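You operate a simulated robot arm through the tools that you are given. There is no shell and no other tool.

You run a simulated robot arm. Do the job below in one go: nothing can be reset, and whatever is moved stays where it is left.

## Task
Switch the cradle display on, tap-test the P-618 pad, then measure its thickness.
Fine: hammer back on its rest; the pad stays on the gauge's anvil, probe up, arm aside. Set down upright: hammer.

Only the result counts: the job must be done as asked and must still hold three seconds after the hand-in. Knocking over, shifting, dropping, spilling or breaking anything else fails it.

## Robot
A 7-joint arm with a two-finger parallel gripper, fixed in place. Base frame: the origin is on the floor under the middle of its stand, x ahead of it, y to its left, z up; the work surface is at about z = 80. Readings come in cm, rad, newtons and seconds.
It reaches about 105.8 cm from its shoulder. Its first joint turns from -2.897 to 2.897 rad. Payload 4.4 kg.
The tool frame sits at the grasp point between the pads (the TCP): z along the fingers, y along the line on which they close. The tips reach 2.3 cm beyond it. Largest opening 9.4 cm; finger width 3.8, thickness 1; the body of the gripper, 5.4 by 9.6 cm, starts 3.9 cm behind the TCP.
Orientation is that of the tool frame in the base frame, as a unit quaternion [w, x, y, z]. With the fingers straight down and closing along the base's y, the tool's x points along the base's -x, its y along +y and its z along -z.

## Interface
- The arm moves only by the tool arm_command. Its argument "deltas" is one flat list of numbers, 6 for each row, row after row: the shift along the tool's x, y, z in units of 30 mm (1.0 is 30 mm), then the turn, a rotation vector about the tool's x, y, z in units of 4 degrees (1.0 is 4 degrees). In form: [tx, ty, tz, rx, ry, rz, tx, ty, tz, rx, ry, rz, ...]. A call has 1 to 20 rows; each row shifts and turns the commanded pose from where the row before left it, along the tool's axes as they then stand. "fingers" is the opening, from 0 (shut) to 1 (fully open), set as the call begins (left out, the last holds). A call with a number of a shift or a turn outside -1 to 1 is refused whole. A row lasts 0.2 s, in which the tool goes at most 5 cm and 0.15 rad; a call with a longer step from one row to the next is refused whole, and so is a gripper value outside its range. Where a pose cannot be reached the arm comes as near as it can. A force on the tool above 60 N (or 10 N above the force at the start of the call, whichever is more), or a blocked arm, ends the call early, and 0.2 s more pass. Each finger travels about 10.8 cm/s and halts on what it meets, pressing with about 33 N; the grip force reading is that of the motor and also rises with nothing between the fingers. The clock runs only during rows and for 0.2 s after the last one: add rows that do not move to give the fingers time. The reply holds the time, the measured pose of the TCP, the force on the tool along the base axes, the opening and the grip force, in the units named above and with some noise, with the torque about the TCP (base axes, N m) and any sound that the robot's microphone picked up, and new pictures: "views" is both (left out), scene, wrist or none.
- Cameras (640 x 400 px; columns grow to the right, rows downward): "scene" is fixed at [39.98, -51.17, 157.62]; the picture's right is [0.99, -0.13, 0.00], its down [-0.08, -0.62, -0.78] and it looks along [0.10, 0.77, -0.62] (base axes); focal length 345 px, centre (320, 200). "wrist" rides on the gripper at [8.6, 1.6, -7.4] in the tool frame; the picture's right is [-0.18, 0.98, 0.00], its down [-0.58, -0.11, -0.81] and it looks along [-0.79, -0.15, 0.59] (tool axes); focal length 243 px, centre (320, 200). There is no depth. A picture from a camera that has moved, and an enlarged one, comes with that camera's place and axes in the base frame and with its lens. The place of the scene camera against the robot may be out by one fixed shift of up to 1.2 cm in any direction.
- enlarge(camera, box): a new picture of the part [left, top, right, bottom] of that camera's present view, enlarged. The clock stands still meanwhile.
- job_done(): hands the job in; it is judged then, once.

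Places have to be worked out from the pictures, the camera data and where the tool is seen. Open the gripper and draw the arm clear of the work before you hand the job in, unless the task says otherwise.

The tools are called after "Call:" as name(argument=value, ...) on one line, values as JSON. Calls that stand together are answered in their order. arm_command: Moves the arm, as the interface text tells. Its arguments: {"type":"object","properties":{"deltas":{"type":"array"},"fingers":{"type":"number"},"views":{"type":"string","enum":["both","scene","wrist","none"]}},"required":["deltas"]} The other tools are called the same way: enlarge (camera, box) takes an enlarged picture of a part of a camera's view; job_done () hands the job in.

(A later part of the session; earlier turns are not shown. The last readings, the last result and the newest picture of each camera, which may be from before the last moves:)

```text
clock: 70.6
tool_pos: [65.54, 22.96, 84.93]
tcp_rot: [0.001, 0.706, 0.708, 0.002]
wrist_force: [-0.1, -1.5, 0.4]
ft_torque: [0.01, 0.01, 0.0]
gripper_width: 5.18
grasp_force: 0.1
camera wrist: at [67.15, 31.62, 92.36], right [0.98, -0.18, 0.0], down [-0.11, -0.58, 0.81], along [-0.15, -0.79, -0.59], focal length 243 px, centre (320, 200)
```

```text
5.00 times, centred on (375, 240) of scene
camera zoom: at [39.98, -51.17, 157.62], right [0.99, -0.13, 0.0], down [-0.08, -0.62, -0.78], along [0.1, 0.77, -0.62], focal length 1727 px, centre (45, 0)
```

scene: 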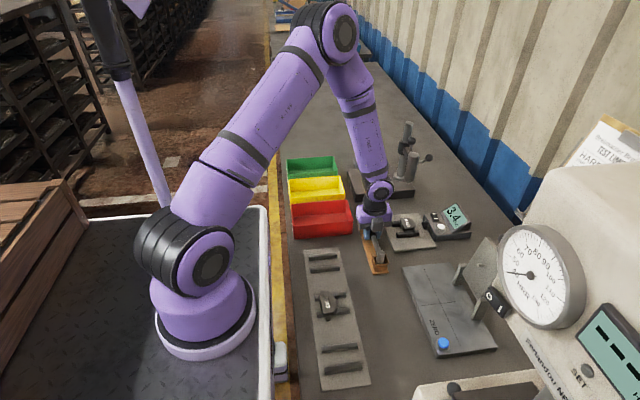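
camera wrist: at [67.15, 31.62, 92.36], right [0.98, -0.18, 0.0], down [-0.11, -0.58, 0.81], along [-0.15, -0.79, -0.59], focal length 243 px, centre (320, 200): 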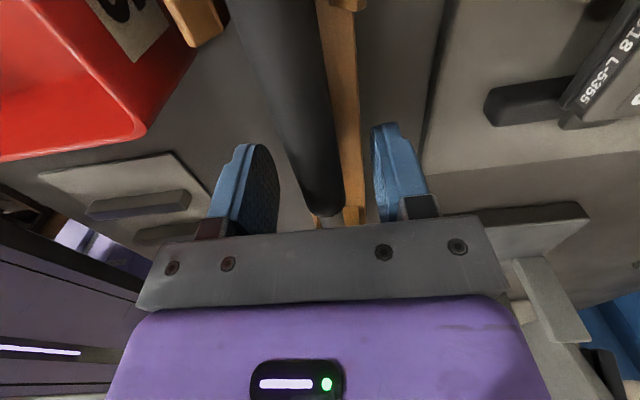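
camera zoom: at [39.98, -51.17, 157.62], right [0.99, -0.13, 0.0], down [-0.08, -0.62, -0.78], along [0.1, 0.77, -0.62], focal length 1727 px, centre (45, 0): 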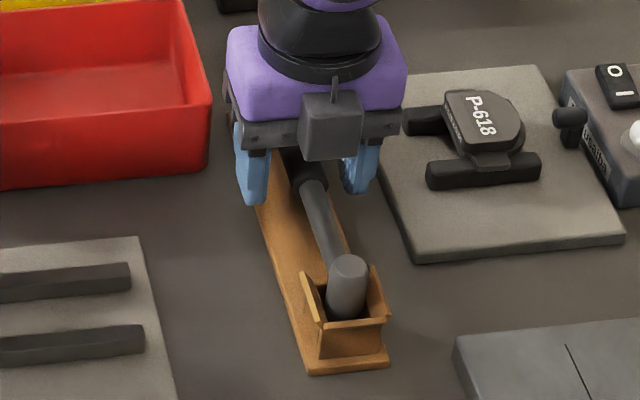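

The hammer settled exactly like at the start. I rise straight up and turn the hand back.

Call:
arm_command(deltas=[0, 0, -0.4, 0, 0, 0, 0, 0, -0.8, 0, 0, 0, 0, 0, -0.9, 0, 0, 0, 0, 0, -0.9, 0, 0, 0, 0, 0, -0.9, 0, 0, 0, 0, 0, 0, 0, 0, -1, 0, 0, 0, 0, 0, -1, 0, 0, 0, 0, 0, -1, 0, 0, 0, 0, 0, -1, 0, 0, 0, 0, 0, -1, 0, 0, 0, 0, 0, -1, 0, 0, 0, 0, 0, -1, 0, 0, 0, 0, 0, -1, 0, 0, 0, 0, 0, -1, 0, 0, 0, 0, 0, -1, 0, 0, 0, 0, 0, -1, 0, 0, 0, 0, 0, -1, 0, 0, 0, 0, 0, -1, 0, 0, 0, 0, 0, -1, 0, 0, 0, 0, 0, -1], views="none")

Call:
arm_command(deltas=[0, 0, 0, 0, 0, -1, 0, 0, 0, 0, 0, -1, 0, 0, 0, 0, 0, -1, 0, 0, 0, 0, 0, -1, 0, 0, 0, 0, 0, -1, 0, 0, 0, 0, 0, -1, 0, 0, 0, 0, 0, -1, 0, 0, 0, 0, 0, -0.5, -0.5, 0.12, 0, 0, 0, 0, -0.9, 0.23, 0, 0, 0, 0, -0.9, 0.23, 0, 0, 0, 0, -0.9, 0.23, 0, 0, 0, 0, -0.9, 0.23, 0, 0, 0, 0, 0, 0, 0, 0, 0, 0], fingers=0.8)

Call:
enlarge(camera="scene", box=[340, 190, 440, 280])

Call:
enlarge(camera="wrist", box=[200, 0, 440, 150])

```text
clock: 74.8
tool_pos: [65.5, 23.12, 96.62]
tcp_rot: [0.002, 0.257, 0.966, 0.001]
wrist_force: [0.5, 0.0, -0.2]
ft_torque: [-0.01, 0.01, -0.02]
gripper_width: 5.2
grasp_force: 0.1
```

```text
clock: 77.8
tool_pos: [77.79, 26.24, 96.74]
tcp_rot: [0.002, 0.0, 1.0, 0.002]
wrist_force: [-0.2, 0.4, -0.1]
ft_torque: [0.01, 0.0, 0.0]
gripper_width: 7.53
grasp_force: 0.2
camera wrist: at [69.3, 27.74, 104.15], right [0.18, 0.98, 0.0], down [0.58, -0.11, 0.81], along [0.79, -0.15, -0.59], focal length 243 px, centre (320, 200)
```

scene: 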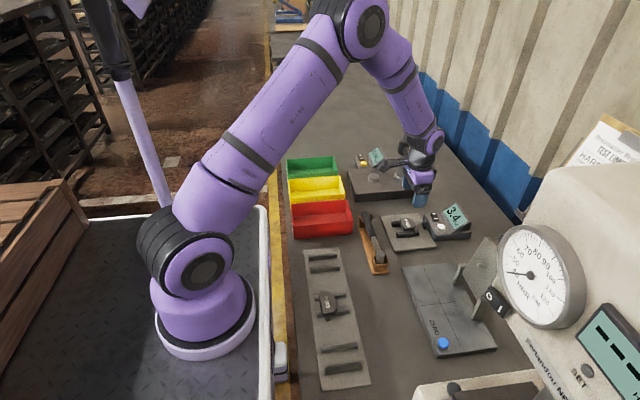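
wrist: 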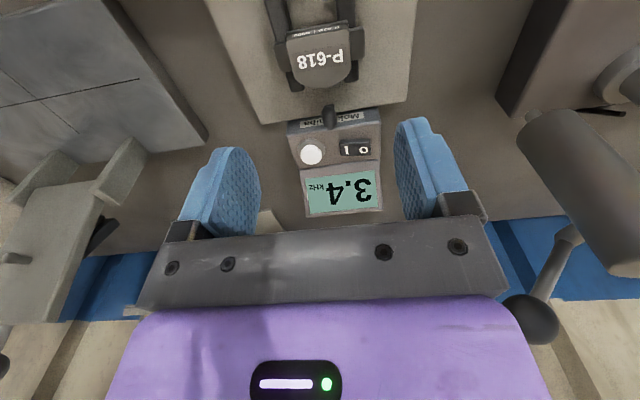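

```text
4.44 times, centred on (390, 235) of scene
camera zoom: at [39.98, -51.17, 157.62], right [0.99, -0.13, 0.0], down [-0.08, -0.62, -0.78], along [0.1, 0.77, -0.62], focal length 1535 px, centre (9, 44)
```

zoom: 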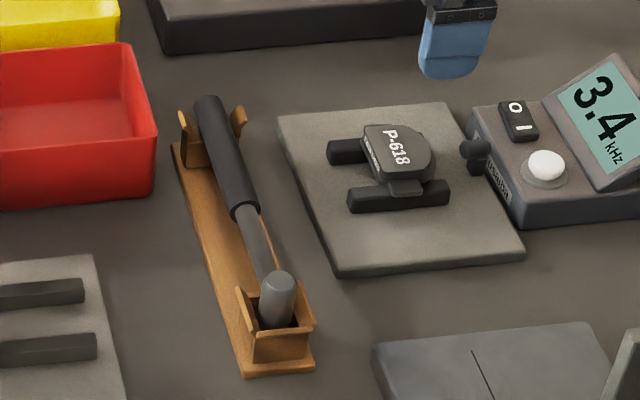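

```text
2.67 times, centred on (320, 75) of wrist
camera zoom: at [69.3, 27.74, 104.15], right [0.18, 0.98, 0.0], down [0.58, -0.11, 0.81], along [0.79, -0.15, -0.59], focal length 647 px, centre (320, 533)
```

zoom: 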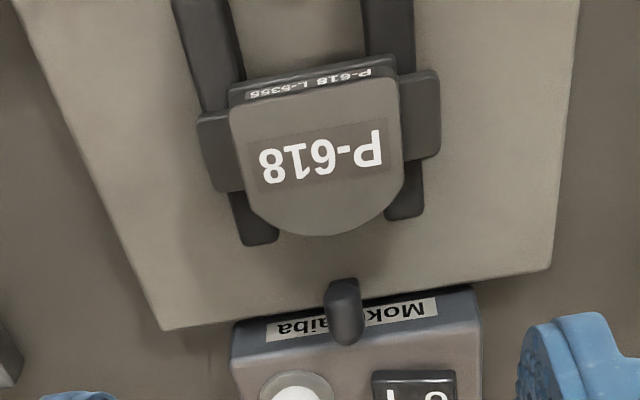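

The hammer is properly on its rest, the display holds 3.4 kHz, and the pad is centred at about (77.9, 26.15). I go down to grip its block again, slightly higher than before so the tips stay off the ears.

Call:
arm_command(deltas=[0.02, -0.03, 0.9, 0, 0, 0.25, 0, 0, 0.9, 0, 0, 0, 0, 0, 0.9, 0, 0, 0, 0, 0, 0.6, 0, 0, 0, 0, 0, 0.25, 0, 0, 0, 0, 0, 0.08, 0, 0, 0, 0, 0, 0, 0, 0, 0], fingers=0.8)

Call:
enlarge(camera="wrist", box=[190, 40, 450, 203])

Call:
enlarge(camera="scene", box=[380, 195, 444, 245])

```text
clock: 79.4
tool_pos: [77.74, 26.04, 85.65]
tcp_rot: [0.002, 0.008, 1.0, 0.001]
wrist_force: [0.2, -0.3, 0.0]
ft_torque: [0.01, -0.01, 0.0]
gripper_width: 7.55
grasp_force: 0.2
camera wrist: at [69.14, 27.78, 93.18], right [0.2, 0.98, 0.0], down [0.58, -0.12, 0.81], along [0.79, -0.16, -0.59], focal length 243 px, centre (320, 200)
```

scene: 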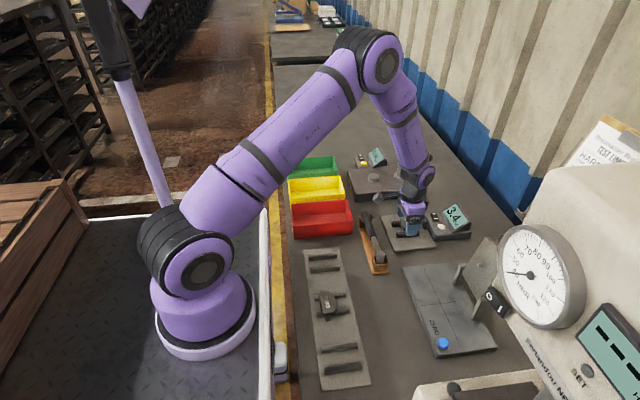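
wrist: 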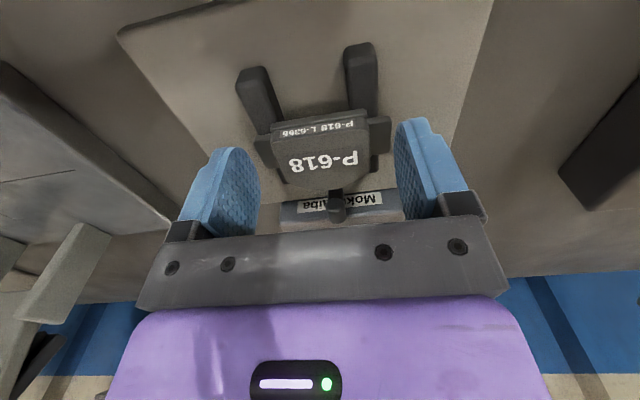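

```text
2.45 times, centred on (320, 122) of wrist
camera zoom: at [69.14, 27.78, 93.18], right [0.2, 0.98, 0.0], down [0.58, -0.12, 0.81], along [0.79, -0.16, -0.59], focal length 595 px, centre (320, 393)
```

zoom: 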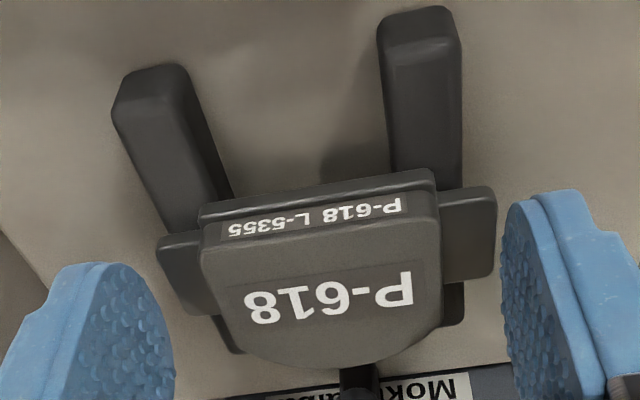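

```text
8.00 times, centred on (412, 220) of scene
camera zoom: at [39.98, -51.17, 157.62], right [0.99, -0.13, 0.0], down [-0.08, -0.62, -0.78], along [0.1, 0.77, -0.62], focal length 2762 px, centre (-416, 40)
```

zoom: 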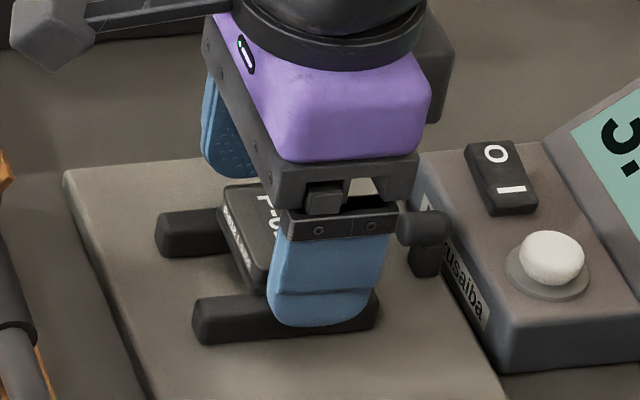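

Fingers are astride the block. I raise 1 mm and close.

Call:
arm_command(deltas=[0, 0.02, -0.04, 0, 0, 0, 0, 0, 0, 0, 0, 0], fingers=0.8, views="none")

Call:
arm_command(deltas=[0, 0, 0, 0, 0, 0, 0, 0, 0, 0, 0, 0, 0, 0, 0, 0, 0, 0, 0, 0, 0, 0, 0, 0], fingers=0, views="wrist")

Call:
enlarge(camera="wrist", box=[190, 40, 450, 203])

```text
clock: 80.0
tool_pos: [77.9, 26.05, 85.91]
tcp_rot: [0.002, 0.007, 1.0, 0.001]
wrist_force: [0.4, 0.0, 0.6]
ft_torque: [0.01, -0.01, 0.01]
gripper_width: 7.52
grasp_force: 0.1
```

```text
clock: 81.0
tool_pos: [77.81, 26.13, 85.82]
tcp_rot: [0.001, 0.008, 1.0, 0.002]
wrist_force: [-0.1, 0.8, 1.2]
ft_torque: [-0.07, -0.06, 0.03]
gripper_width: 4.72
grasp_force: 33.2
camera wrist: at [69.14, 27.85, 93.27], right [0.2, 0.98, 0.0], down [0.58, -0.12, 0.81], along [0.79, -0.16, -0.59], focal length 243 px, centre (320, 200)
```

wrist: 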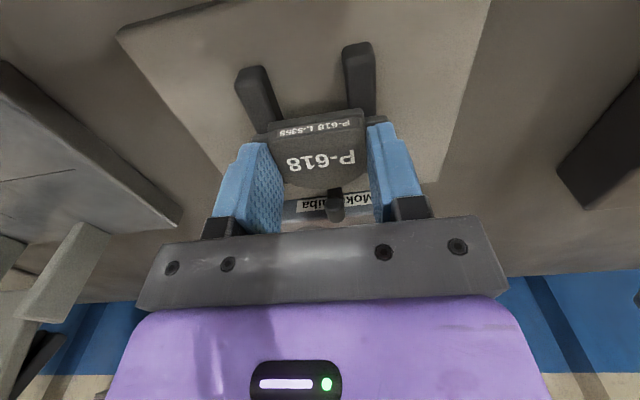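

```text
2.45 times, centred on (320, 122) of wrist
camera zoom: at [69.14, 27.85, 93.27], right [0.2, 0.98, 0.0], down [0.58, -0.12, 0.81], along [0.79, -0.16, -0.59], focal length 595 px, centre (320, 393)
```

zoom: 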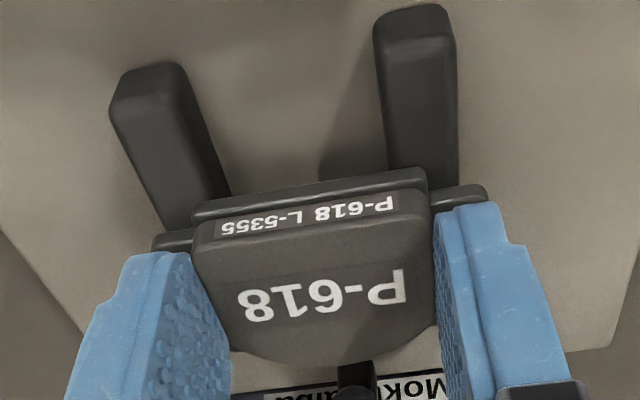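

Gripped at 4.72 cm again. I lift the pad, move back to x ≈ 71 to stay clear of the gauge head, and carry it across to beside the anvil.

Call:
arm_command(deltas=[0, 0, -0.15, 0, 0, 0, 0, 0, -0.5, 0, 0, 0, 0, 0, -0.9, 0, 0, 0, 0, 0, -0.9, 0, 0, 0, 0, 0, -0.9, 0, 0, 0, 0, 0, -0.9, 0, 0, 0, 0.757, 0, 0, 0, 0, 0, 0.757, 0, 0, 0, 0, 0, 0.757, 0, 0, 0, 0, 0, 0, 0.9, 0, 0, 0, 0, 0, 0.9, 0, 0, 0, 0, 0, 0.9, 0, 0, 0, 0, 0, 0.9, 0, 0, 0, 0, 0, 0.9, 0, 0, 0, 0, 0, 0.9, 0, 0, 0, 0, 0, 0.9, 0, 0, 0, 0, 0, 0.9, 0, 0, 0, 0, 0, 0.9, 0, 0, 0, 0, 0, 0, 0, 0, 0, 0])

Call:
enlarge(camera="wrist", box=[190, 0, 450, 163])

Call:
enlarge(camera="scene", box=[340, 115, 440, 205])

```text
clock: 85.0
tool_pos: [71.2, 50.74, 98.52]
tcp_rot: [0.002, 0.008, 1.0, 0.001]
wrist_force: [0.2, -1.5, -0.2]
ft_torque: [0.03, -0.04, 0.01]
gripper_width: 4.72
grasp_force: 33.1
camera wrist: at [62.72, 52.41, 106.0], right [0.2, 0.98, 0.0], down [0.58, -0.12, 0.81], along [0.79, -0.16, -0.59], focal length 243 px, centre (320, 200)
```

scene: 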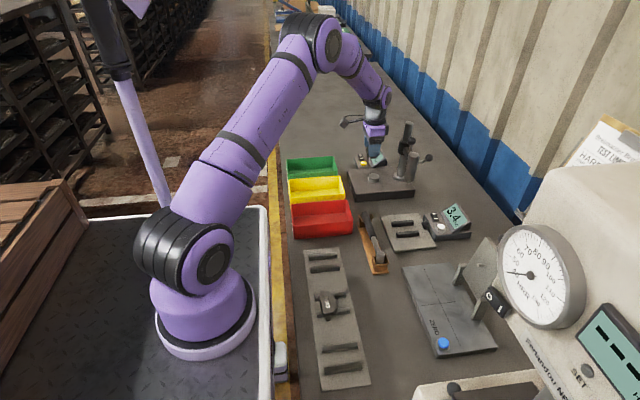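
wrist: 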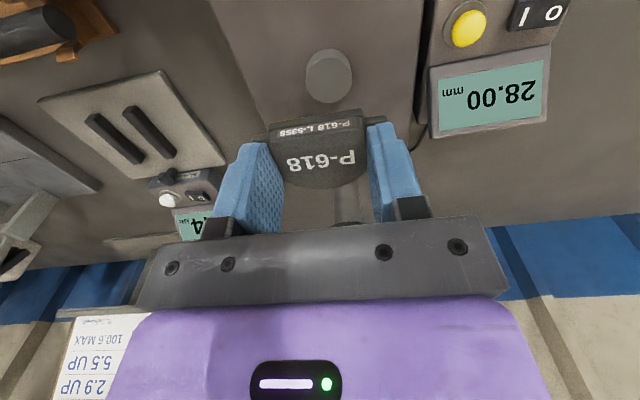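

```text
2.45 times, centred on (320, 82) of wrist
camera zoom: at [62.72, 52.41, 106.0], right [0.2, 0.98, 0.0], down [0.58, -0.12, 0.81], along [0.79, -0.16, -0.59], focal length 595 px, centre (320, 491)
```

zoom: 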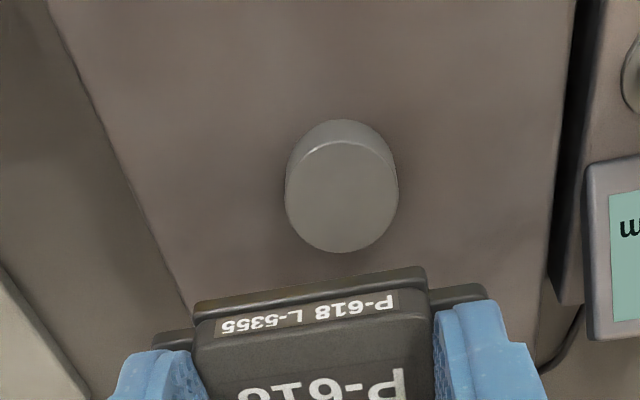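

```text
4.44 times, centred on (390, 160) of scene
camera zoom: at [39.98, -51.17, 157.62], right [0.99, -0.13, 0.0], down [-0.08, -0.62, -0.78], along [0.1, 0.77, -0.62], focal length 1535 px, centre (9, 378)
```

zoom: 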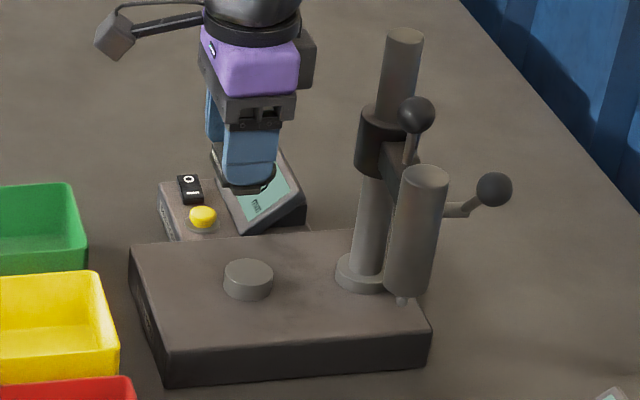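

The anvil's top disc is at about (73.3, 51.05, 85.8), 3.8 cm across. I move the pad over it and lower to a little above contact.

Call:
arm_command(deltas=[-0.65, 0.11, 0, 0, 0, 0, 0, 0, 0.7, 0, 0, 0, 0, 0, 0.8, 0, 0, 0, 0, 0, 0.6, 0, 0, 0, 0, 0, 0.4, 0, 0, 0, 0, 0, 0, 0, 0, 0])

Call:
enlarge(camera="wrist", box=[190, 40, 450, 203])

Call:
enlarge(camera="scene", box=[345, 130, 425, 200])

```text
clock: 86.4
tool_pos: [73.3, 50.93, 91.34]
tcp_rot: [0.002, 0.007, 1.0, 0.002]
wrist_force: [0.0, -0.3, -1.4]
ft_torque: [-0.05, -0.01, 0.02]
gripper_width: 4.73
grasp_force: 32.8
camera wrist: at [64.67, 52.63, 98.67], right [0.2, 0.98, 0.0], down [0.58, -0.12, 0.81], along [0.79, -0.16, -0.59], focal length 243 px, centre (320, 200)
```

scene: 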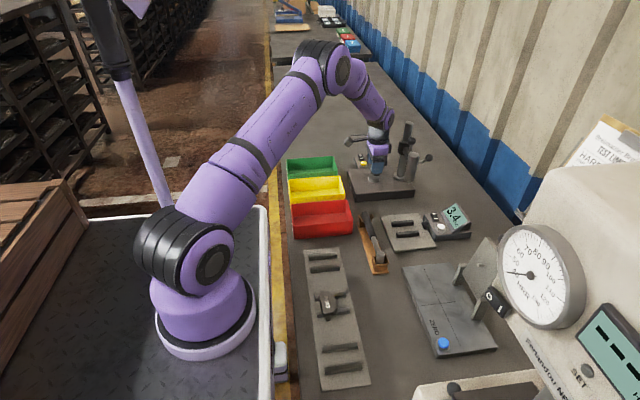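
wrist: 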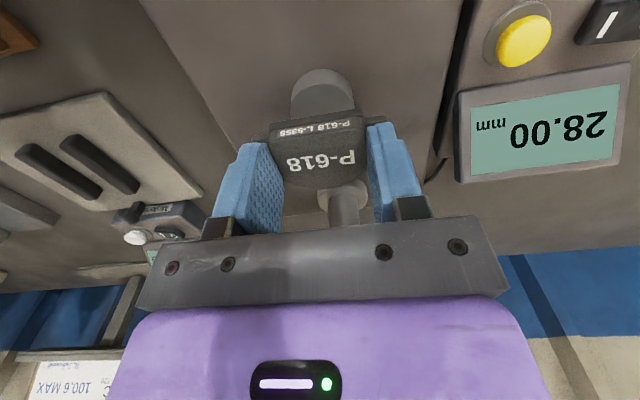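

```text
2.45 times, centred on (320, 122) of wrist
camera zoom: at [64.67, 52.63, 98.67], right [0.2, 0.98, 0.0], down [0.58, -0.12, 0.81], along [0.79, -0.16, -0.59], focal length 595 px, centre (320, 393)
```

zoom: 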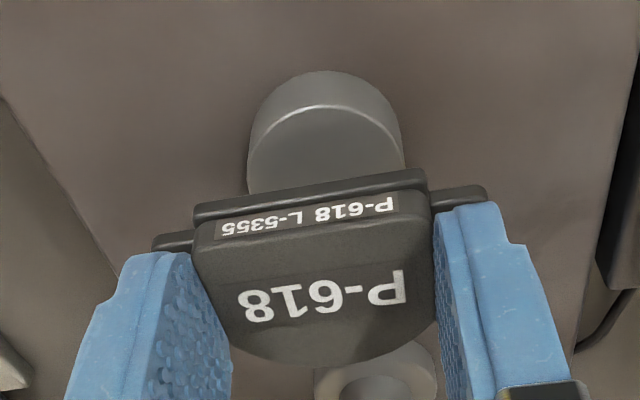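

```text
5.71 times, centred on (385, 165) of scene
camera zoom: at [39.98, -51.17, 157.62], right [0.99, -0.13, 0.0], down [-0.08, -0.62, -0.78], along [0.1, 0.77, -0.62], focal length 1973 px, centre (-51, 400)
```

zoom: 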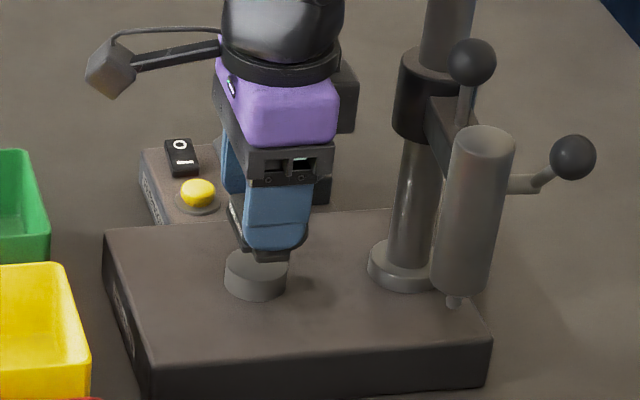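

Aligned in x; I nudge 1.5 mm in +y and keep lowering.

Call:
arm_command(deltas=[0, 0.05, 0.12, 0, 0, 0, 0, 0, 0.12, 0, 0, 0, 0, 0, 0.12, 0, 0, 0, 0, 0, 0.08, 0, 0, 0, 0, 0, 0, 0, 0, 0], views="none")

Call:
enlarge(camera="scene", box=[355, 150, 405, 190])

Call:
enlarge(camera="wrist", box=[190, 40, 450, 203])

```text
clock: 87.6
tool_pos: [73.44, 50.88, 89.92]
tcp_rot: [0.003, 0.007, 1.0, 0.001]
wrist_force: [0.6, 0.7, -1.2]
ft_torque: [0.01, -0.02, -0.04]
gripper_width: 4.74
grasp_force: 33.0
```

```text
10.00 times, centred on (380, 170) of scene
camera zoom: at [39.98, -51.17, 157.62], right [0.99, -0.13, 0.0], down [-0.08, -0.62, -0.78], along [0.1, 0.77, -0.62], focal length 3453 px, centre (-280, 500)
```

zoom: 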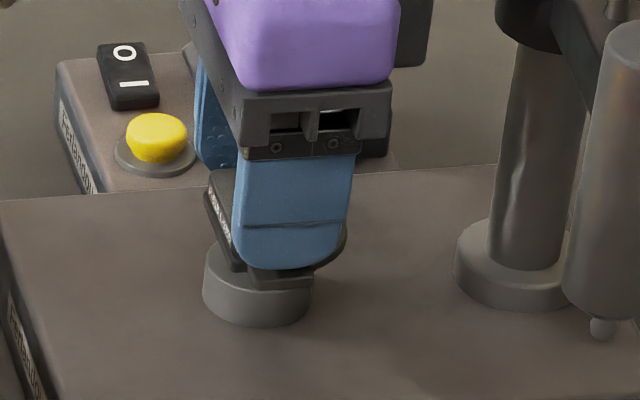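

```text
2.45 times, centred on (320, 122) of wrist
camera zoom: at [64.71, 52.69, 97.33], right [0.2, 0.98, 0.0], down [0.58, -0.12, 0.81], along [0.79, -0.16, -0.59], focal length 595 px, centre (320, 393)
```

zoom: 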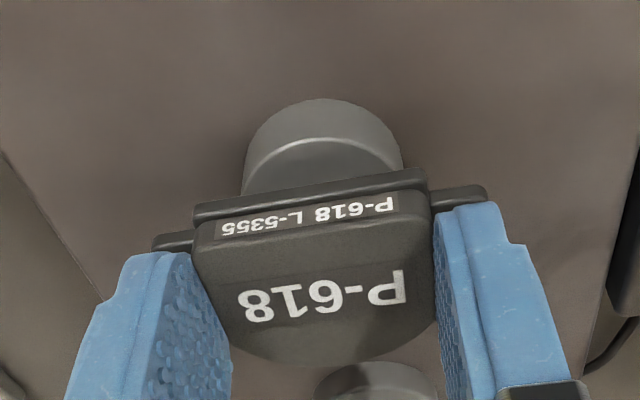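

Nearly there: I shift 3 mm back in x for better centring and creep down.

Call:
arm_command(deltas=[0.1, 0.02, 0.03, 0, 0, 0, 0, 0, 0.05, 0, 0, 0, 0, 0, 0.05, 0, 0, 0, 0, 0, 0, 0, 0, 0], views="none")

Call:
enlarge(camera="scene", box=[355, 150, 405, 190])

```text
clock: 88.6
tool_pos: [73.14, 50.9, 89.42]
tcp_rot: [0.002, 0.009, 1.0, 0.001]
wrist_force: [0.5, -0.4, -0.3]
ft_torque: [0.03, 0.01, -0.01]
gripper_width: 4.73
grasp_force: 32.8
```

```text
10.00 times, centred on (380, 170) of scene
camera zoom: at [39.98, -51.17, 157.62], right [0.99, -0.13, 0.0], down [-0.08, -0.62, -0.78], along [0.1, 0.77, -0.62], focal length 3453 px, centre (-280, 500)
```

zoom: 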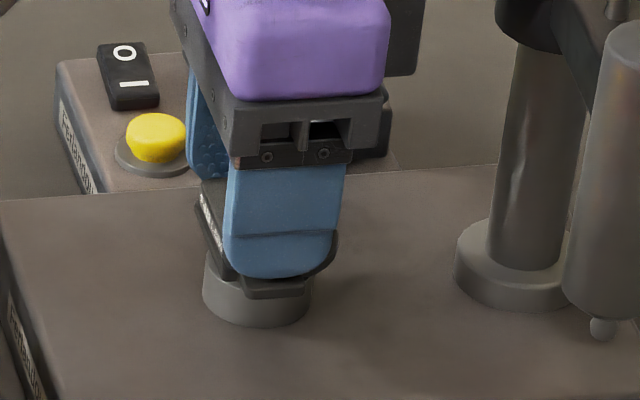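

Call:
arm_command(deltas=[0, 0, 0.03, 0, 0, 0, 0, 0, 0.03, 0, 0, 0, 0, 0, 0.03, 0, 0, 0], views="none")

Call:
enlarge(camera="wrist", box=[190, 40, 450, 203])

```text
clock: 89.4
tool_pos: [73.0, 51.11, 89.21]
tcp_rot: [0.002, 0.008, 1.0, 0.001]
wrist_force: [0.6, 0.1, -2.4]
ft_torque: [0.02, 0.03, -0.01]
gripper_width: 4.72
grasp_force: 33.2
```

```text
2.45 times, centred on (320, 122) of wrist
camera zoom: at [64.4, 52.8, 96.64], right [0.2, 0.98, 0.0], down [0.58, -0.12, 0.81], along [0.79, -0.16, -0.59], focal length 595 px, centre (320, 393)
```

zoom: 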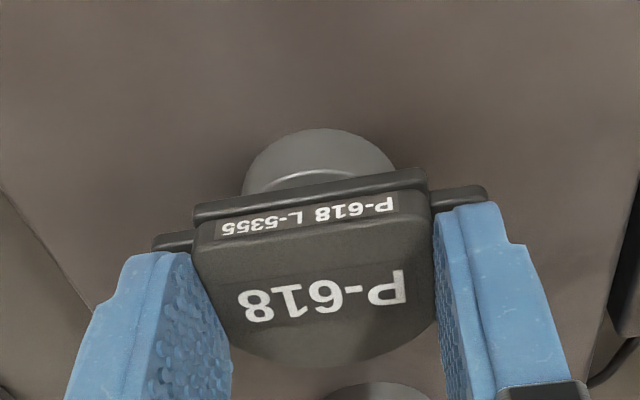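

No contact yet. I continue in small steps.

Call:
arm_command(deltas=[0, 0, 0.03, 0, 0, 0, 0, 0, 0.03, 0, 0, 0, 0, 0, 0.03, 0, 0, 0], views="none")

Call:
enlarge(camera="wrist", box=[190, 40, 450, 203])

```text
clock: 90.2
tool_pos: [73.01, 51.06, 88.87]
tcp_rot: [0.003, 0.008, 1.0, 0.001]
wrist_force: [-0.9, 0.8, -0.9]
ft_torque: [0.03, 0.03, 0.02]
gripper_width: 4.73
grasp_force: 32.5
```

```text
2.45 times, centred on (320, 122) of wrist
camera zoom: at [64.34, 52.75, 96.34], right [0.2, 0.98, 0.0], down [0.58, -0.12, 0.81], along [0.79, -0.16, -0.59], focal length 595 px, centre (320, 393)
```

zoom: 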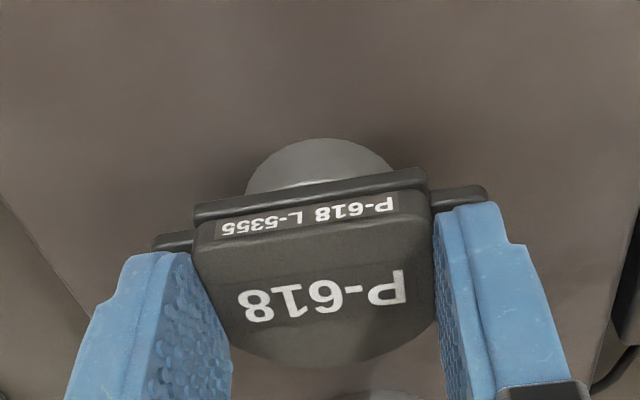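

Call:
arm_command(deltas=[0, 0, 0.03, 0, 0, 0, 0, 0, 0.02, 0, 0, 0, 0, 0, 0.02, 0, 0, 0], views="none")

Call:
enlarge(camera="scene", box=[355, 150, 405, 190])

```text
clock: 91.0
tool_pos: [72.87, 50.85, 88.77]
tcp_rot: [0.002, 0.009, 1.0, 0.001]
wrist_force: [-0.1, 0.2, -1.0]
ft_torque: [0.0, 0.04, -0.02]
gripper_width: 4.74
grasp_force: 32.9
```

```text
10.00 times, centred on (380, 170) of scene
camera zoom: at [39.98, -51.17, 157.62], right [0.99, -0.13, 0.0], down [-0.08, -0.62, -0.78], along [0.1, 0.77, -0.62], focal length 3453 px, centre (-280, 500)
```

zoom: 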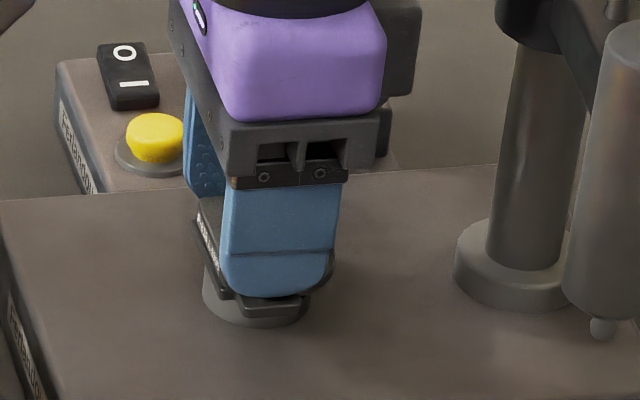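

Call:
arm_command(deltas=[0, 0, 0.025, 0, 0, 0, 0, 0, 0.025, 0, 0, 0, 0, 0, 0.025, 0, 0, 0, 0, 0, 0.02, 0, 0, 0], views="none")

Call:
enlarge(camera="wrist", box=[190, 40, 450, 203])

```text
clock: 92.0
tool_pos: [73.06, 51.04, 88.51]
tcp_rot: [0.003, 0.008, 1.0, 0.001]
wrist_force: [-3.6, -3.6, 24.3]
ft_torque: [-0.11, 0.03, -0.04]
gripper_width: 4.73
grasp_force: 32.3
```

```text
2.45 times, centred on (320, 122) of wrist
camera zoom: at [64.41, 52.73, 96.06], right [0.2, 0.98, 0.0], down [0.57, -0.12, 0.81], along [0.79, -0.16, -0.59], focal length 595 px, centre (320, 393)
```

zoom: 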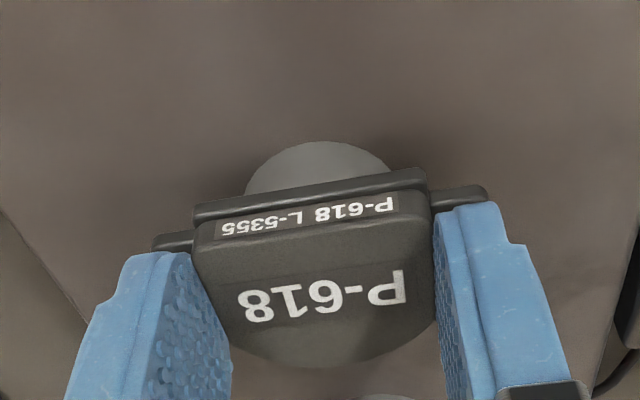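

Contact with the anvil at TCP z ≈ 88.55 (24 N). I ease the pressure before opening.

Call:
arm_command(deltas=[0, 0, -0.025, 0, 0, 0, 0, 0, 0, 0, 0, 0], views="none")

```text
clock: 92.6
tool_pos: [73.0, 51.07, 88.61]
tcp_rot: [0.003, 0.008, 1.0, 0.002]
wrist_force: [3.7, 2.2, 24.0]
ft_torque: [0.07, -0.22, 0.0]
gripper_width: 4.74
grasp_force: 33.1
```

Call:
arm_command(deltas=[0, 0, -0.02, 0, 0, 0, 0, 0, 0, 0, 0, 0], views="none")

```text
clock: 93.2
tool_pos: [73.09, 51.06, 88.54]
tcp_rot: [0.003, 0.007, 1.0, 0.001]
wrist_force: [4.5, 1.1, 22.1]
ft_torque: [0.05, -0.2, 0.01]
gripper_width: 4.71
grasp_force: 32.7
```

Call:
arm_command(deltas=[0, 0, -0.03, 0, 0, 0, 0, 0, 0, 0, 0, 0], views="none")

Call:
enlarge(camera="wrist", box=[190, 40, 450, 203])

```text
clock: 93.8
tool_pos: [73.01, 50.91, 88.6]
tcp_rot: [0.002, 0.008, 1.0, 0.001]
wrist_force: [4.8, 3.0, 11.4]
ft_torque: [0.07, -0.17, -0.01]
gripper_width: 4.72
grasp_force: 33.2
```

```text
2.45 times, centred on (320, 122) of wrist
camera zoom: at [64.38, 52.72, 96.06], right [0.2, 0.98, 0.0], down [0.58, -0.12, 0.81], along [0.79, -0.16, -0.59], focal length 595 px, centre (320, 393)
```

zoom: 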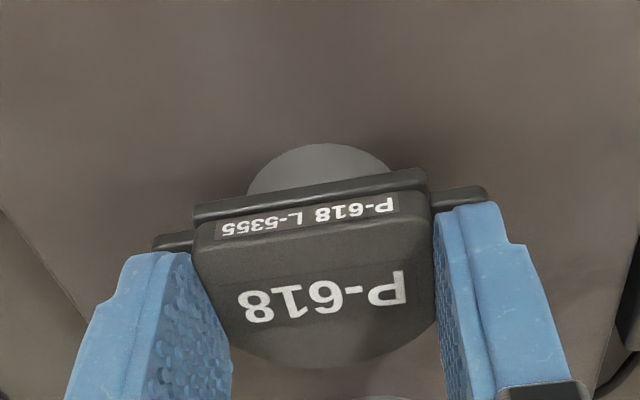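

Call:
arm_command(deltas=[0, 0, -0.03, 0, 0, 0, 0, 0, 0, 0, 0, 0], views="none")

```text
clock: 94.4
tool_pos: [73.09, 51.04, 88.7]
tcp_rot: [0.002, 0.008, 1.0, -0.001]
wrist_force: [0.3, -0.1, -2.0]
ft_torque: [0.03, 0.03, 0.02]
gripper_width: 4.73
grasp_force: 33.3
```

The load is off, pad just at the anvil surface. I lower half a millimetre and open only slightly.

Call:
arm_command(deltas=[0, 0, 0.015, 0, 0, 0, 0, 0, 0, 0, 0, 0], views="none")

Call:
arm_command(deltas=[0, 0, 0, 0, 0, 0, 0, 0, 0, 0, 0, 0], fingers=0.56, views="wrist")

Call:
enlarge(camera="wrist", box=[190, 40, 450, 203])

Call:
enlarge(camera="scene", box=[355, 150, 405, 190])

```text
clock: 95.0
tool_pos: [73.16, 51.13, 88.64]
tcp_rot: [0.002, 0.009, 1.0, 0.0]
wrist_force: [0.4, -0.9, -1.3]
ft_torque: [0.0, -0.02, -0.01]
gripper_width: 4.72
grasp_force: 32.9
```

```text
clock: 95.6
tool_pos: [73.08, 51.11, 88.64]
tcp_rot: [0.002, 0.007, 1.0, 0.001]
wrist_force: [0.5, -0.3, -0.3]
ft_torque: [0.0, 0.01, 0.01]
gripper_width: 5.23
grasp_force: 0.1
camera wrist: at [64.47, 52.8, 96.16], right [0.2, 0.98, 0.0], down [0.58, -0.12, 0.81], along [0.79, -0.16, -0.59], focal length 243 px, centre (320, 200)
```

wrist: 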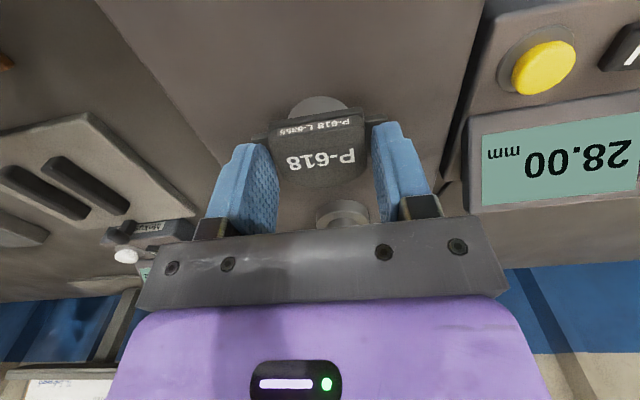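

```text
2.45 times, centred on (320, 122) of wrist
camera zoom: at [64.47, 52.8, 96.16], right [0.2, 0.98, 0.0], down [0.58, -0.12, 0.81], along [0.79, -0.16, -0.59], focal length 595 px, centre (320, 393)
```

zoom: 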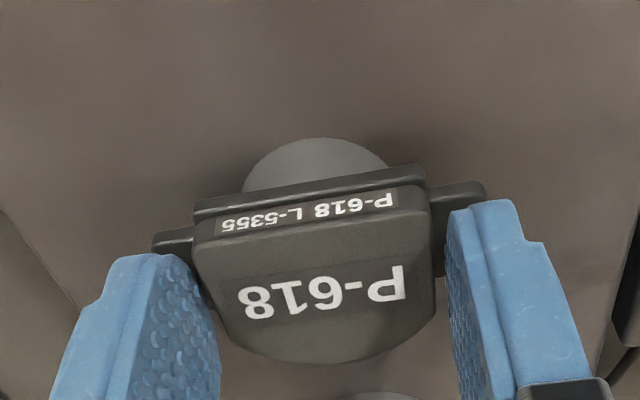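

```text
10.00 times, centred on (380, 170) of scene
camera zoom: at [39.98, -51.17, 157.62], right [0.99, -0.13, 0.0], down [-0.08, -0.62, -0.78], along [0.1, 0.77, -0.62], focal length 3453 px, centre (-280, 500)
```

zoom: 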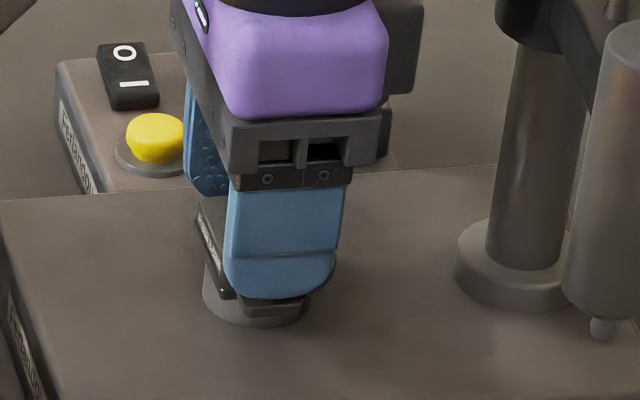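

Released cleanly with the pad centred. I open a bit more and lift away.

Call:
arm_command(deltas=[0, 0, 0, 0, 0, 0, 0, 0, -0.2, 0, 0, 0, 0, 0, -0.6, 0, 0, 0, 0.2, 0, -0.9, 0, 0, 0, 0.5, 0, -0.9, 0, 0, 0, 0.8, 0, -0.9, 0, 0, 0, 0.8, 0, -0.9, 0, 0, 0, 0.8, 0, -0.9, 0, 0, 0, 0, 0, 0, 0, 0, 0], fingers=0.66)

Call:
enlarge(camera="wrist", box=[220, 0, 480, 200])

Call:
enlarge(camera="scene", box=[345, 120, 441, 200])

```text
clock: 97.6
tool_pos: [63.73, 51.38, 104.46]
tcp_rot: [0.001, 0.008, 1.0, 0.0]
wrist_force: [0.0, -0.5, -0.8]
ft_torque: [0.01, 0.0, -0.04]
gripper_width: 6.18
grasp_force: 0.0
camera wrist: at [55.02, 53.01, 111.94], right [0.2, 0.98, 0.0], down [0.58, -0.12, 0.81], along [0.79, -0.16, -0.59], focal length 243 px, centre (320, 200)
```

scene: 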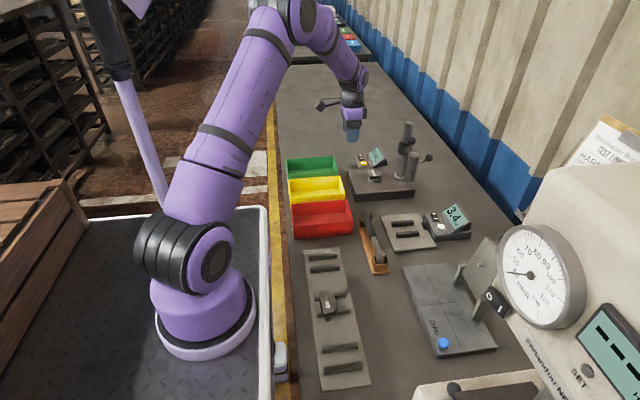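
wrist: 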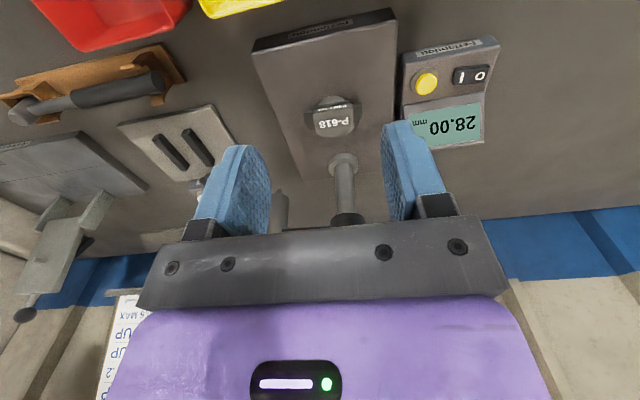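

```text
2.00 times, centred on (350, 100) of wrist
camera zoom: at [55.02, 53.01, 111.94], right [0.2, 0.98, 0.0], down [0.58, -0.12, 0.81], along [0.79, -0.16, -0.59], focal length 485 px, centre (260, 400)
```

zoom: 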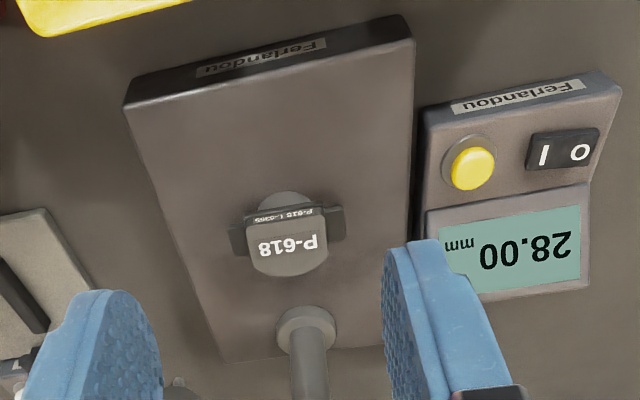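

```text
5.00 times, centred on (393, 160) of scene
camera zoom: at [39.98, -51.17, 157.62], right [0.99, -0.13, 0.0], down [-0.08, -0.62, -0.78], along [0.1, 0.77, -0.62], focal length 1727 px, centre (-45, 400)
```

zoom: 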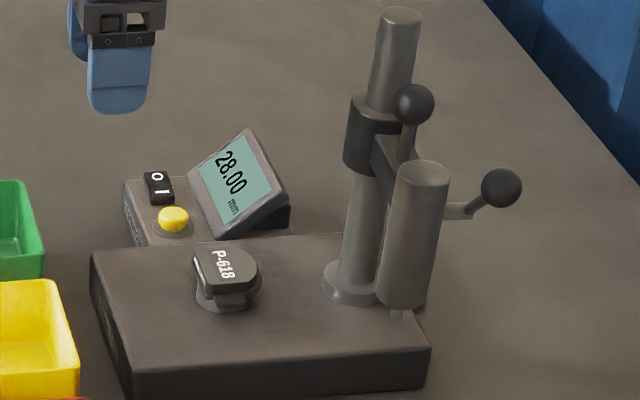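

The pad rests well on the anvil. Next comes the gauge arm: I move up and back to get a clear close view of its knob and lever.

Call:
arm_command(deltas=[-0.15, -0.49, -0.9, 0, 0, -0.25, -0.15, -0.49, -0.9, 0, 0, 0, -0.15, -0.49, -0.9, 0, 0, 0, -0.15, -0.49, -0.9, 0, 0, 0, -0.15, -0.49, -0.9, 0, 0, 0, 0, 0, 0, 0, 0, 0], fingers=0.8)

Call:
enlarge(camera="wrist", box=[250, 80, 410, 220])

Call:
enlarge(camera="scene", box=[390, 115, 450, 180])

```text
clock: 99.0
tool_pos: [65.76, 43.84, 117.81]
tcp_rot: [0.002, -0.001, 1.0, 0.001]
wrist_force: [0.3, 0.1, -0.2]
ft_torque: [-0.01, -0.02, 0.01]
gripper_width: 7.52
grasp_force: 0.2
camera wrist: at [57.13, 45.32, 125.29], right [0.18, 0.98, 0.0], down [0.58, -0.11, 0.81], along [0.79, -0.15, -0.59], focal length 243 px, centre (320, 200)
```

scene: 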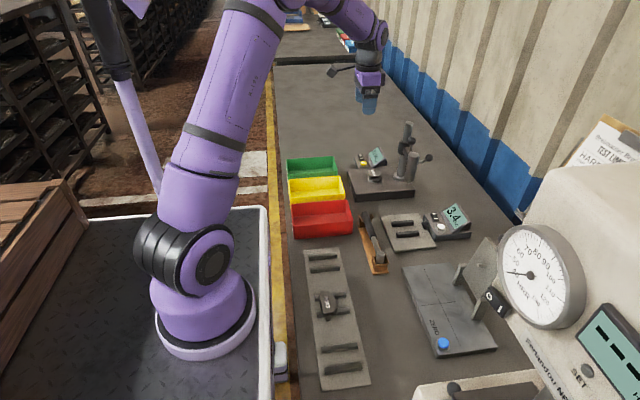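
wrist: 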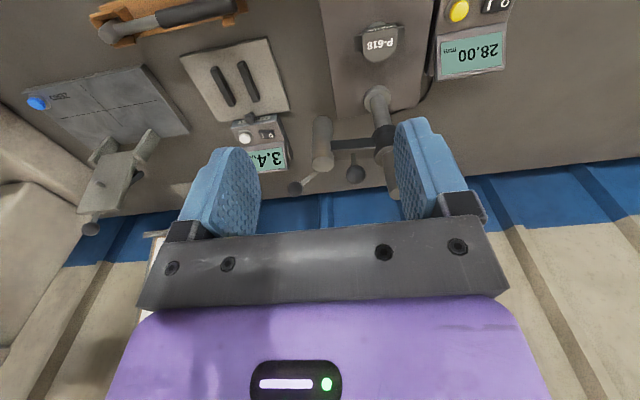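

```text
2.86 times, centred on (330, 150) of wrist
camera zoom: at [57.13, 45.32, 125.29], right [0.18, 0.98, 0.0], down [0.58, -0.11, 0.81], along [0.79, -0.15, -0.59], focal length 693 px, centre (291, 343)
```

zoom: 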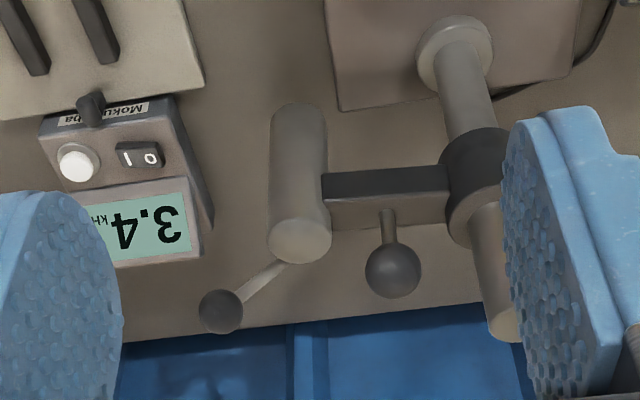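

```text
6.15 times, centred on (420, 148) of scene
camera zoom: at [39.98, -51.17, 157.62], right [0.99, -0.13, 0.0], down [-0.08, -0.62, -0.78], along [0.1, 0.77, -0.62], focal length 2125 px, centre (-295, 523)
```

zoom: 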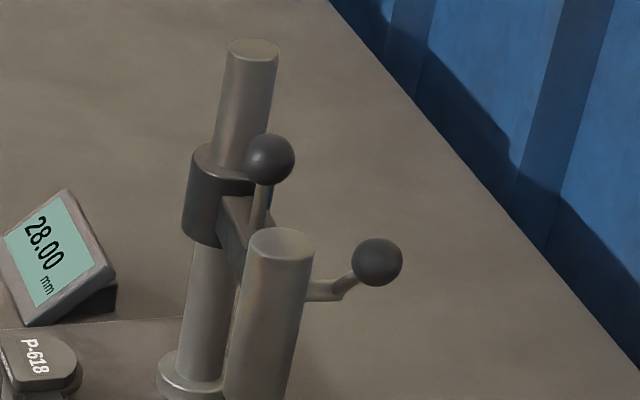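

I fix the arm knob's ball at about (83.0, 45.6, 102.5), radius 1.35; the lever ball at (85.5, 36.2, 101.7); column at (83.0, 51.0). I move above the knob with the fingers opened to about 4.2 cm.

Call:
arm_command(deltas=[-0.821, 0.084, 0.27, 0, 0, 0, -0.821, 0.084, 0.27, 0, 0, 0, -0.821, 0.084, 0.27, 0, 0, 0, -0.821, 0.084, 0.27, 0, 0, 0, -0.821, 0.084, 0.27, 0, 0, 0, -0.821, 0.084, 0.27, 0, 0, 0, -0.821, 0.084, 0.27, 0, 0, 0, 0, 0, 0, 0, 0, 0], fingers=0.45)

Call:
enlarge(camera="wrist", box=[200, 60, 440, 240])

Call:
enlarge(camera="scene", box=[370, 90, 450, 180])

```text
clock: 100.8
tool_pos: [83.24, 45.34, 112.31]
tcp_rot: [0.001, -0.001, 1.0, 0.001]
wrist_force: [-0.7, 0.0, -0.6]
ft_torque: [0.02, 0.0, -0.03]
gripper_width: 4.24
grasp_force: 0.0
camera wrist: at [74.58, 46.97, 119.83], right [0.18, 0.98, 0.0], down [0.58, -0.11, 0.81], along [0.8, -0.15, -0.59], focal length 243 px, centre (320, 200)
```

scene: 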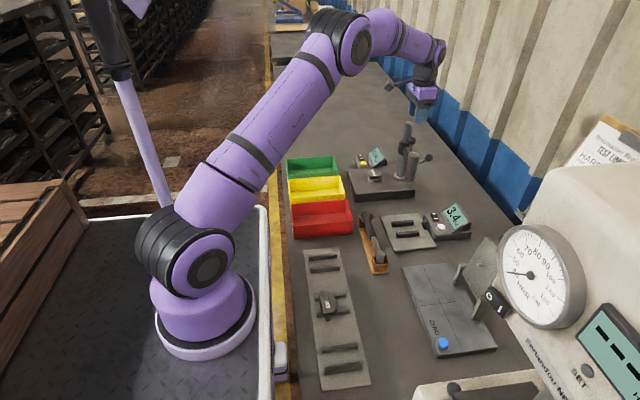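
wrist: 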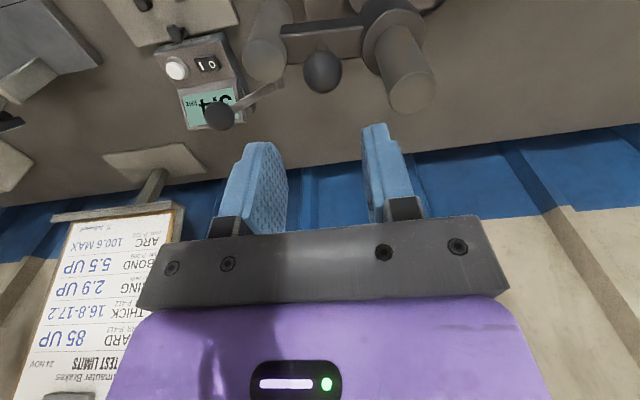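

```text
2.22 times, centred on (320, 150) of wrist
camera zoom: at [74.58, 46.97, 119.83], right [0.18, 0.98, 0.0], down [0.58, -0.11, 0.81], along [0.8, -0.15, -0.59], focal length 539 px, centre (320, 311)
```

zoom: 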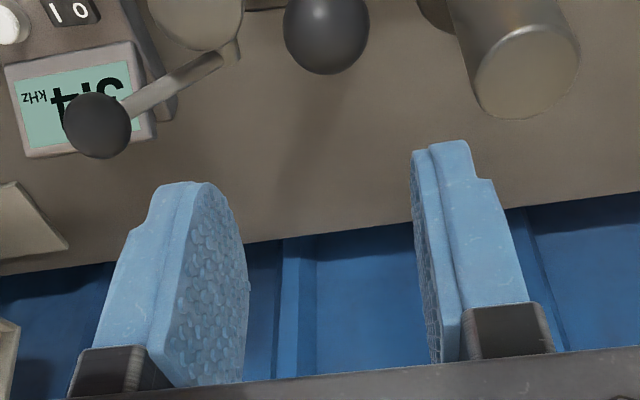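

```text
4.44 times, centred on (410, 135) of scene
camera zoom: at [39.98, -51.17, 157.62], right [0.99, -0.13, 0.0], down [-0.08, -0.62, -0.78], along [0.1, 0.77, -0.62], focal length 1535 px, centre (-80, 489)
```

zoom: 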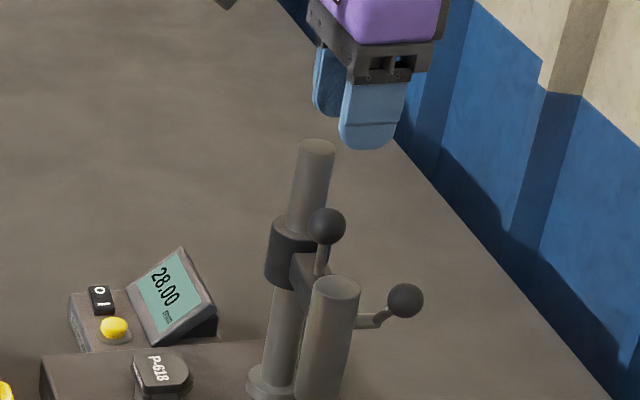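

The knob is right below; column top at (83.15, 50.8, 106.6) leaves room for the fingers. (The clipboard lists THICK 16.8–17.2 and RING 2.9 UP.) I descend so the fingertips straddle the ball.

Call:
arm_command(deltas=[0.05, 0.05, 0.8, 0, 0, 0, 0, 0, 0.8, 0, 0, 0, 0, 0, 0.6, 0, 0, 0, 0, 0, 0.3, 0, 0, 0, 0, 0, 0, 0, 0, 0], fingers=0.45)

Call:
enlarge(camera="wrist", box=[200, 60, 440, 240])

Call:
enlarge(camera="scene", box=[370, 90, 450, 180])

```text
clock: 102.0
tool_pos: [83.06, 45.64, 104.92]
tcp_rot: [0.003, -0.002, 1.0, 0.001]
wrist_force: [0.2, -0.8, -0.2]
ft_torque: [-0.02, 0.01, -0.01]
gripper_width: 4.22
grasp_force: 0.0
camera wrist: at [74.44, 47.25, 112.32], right [0.18, 0.98, 0.0], down [0.58, -0.11, 0.81], along [0.8, -0.15, -0.59], focal length 243 px, centre (320, 200)
```

scene: 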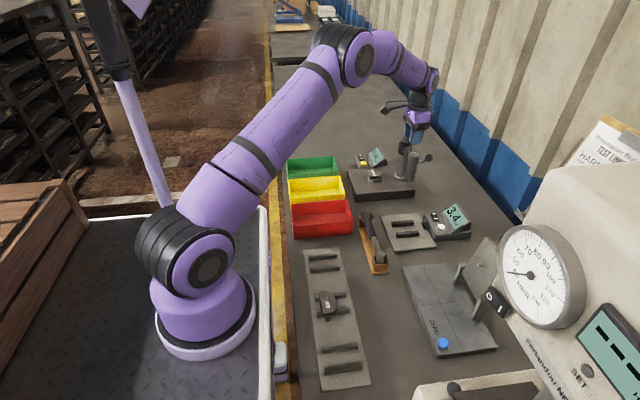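
wrist: 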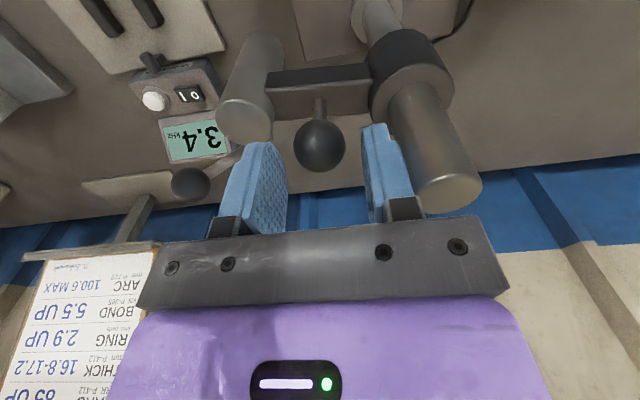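

```text
2.22 times, centred on (320, 150) of wrist
camera zoom: at [74.44, 47.25, 112.32], right [0.18, 0.98, 0.0], down [0.58, -0.11, 0.81], along [0.8, -0.15, -0.59], focal length 539 px, centre (320, 311)
```

zoom: 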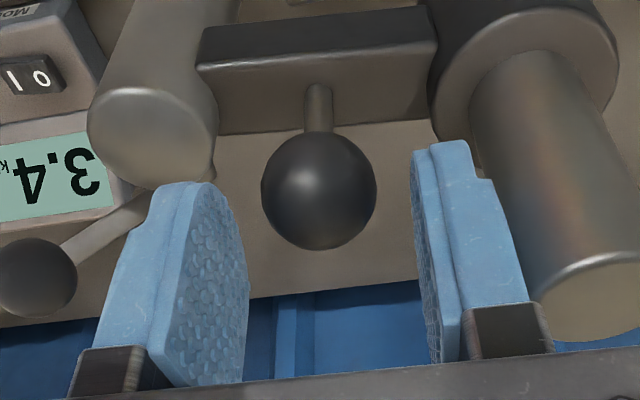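

```text
4.44 times, centred on (410, 135) of scene
camera zoom: at [39.98, -51.17, 157.62], right [0.99, -0.13, 0.0], down [-0.08, -0.62, -0.78], along [0.1, 0.77, -0.62], focal length 1535 px, centre (-80, 489)
```

zoom: 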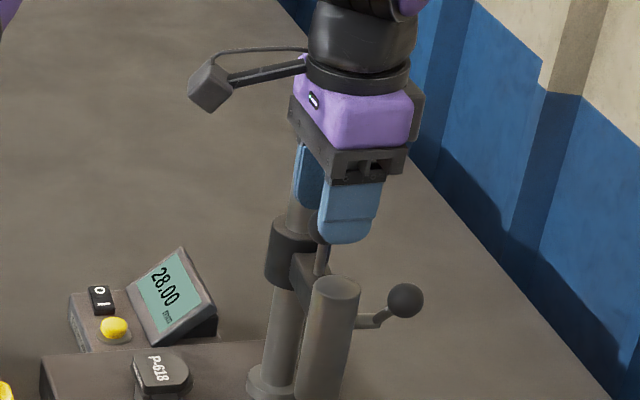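

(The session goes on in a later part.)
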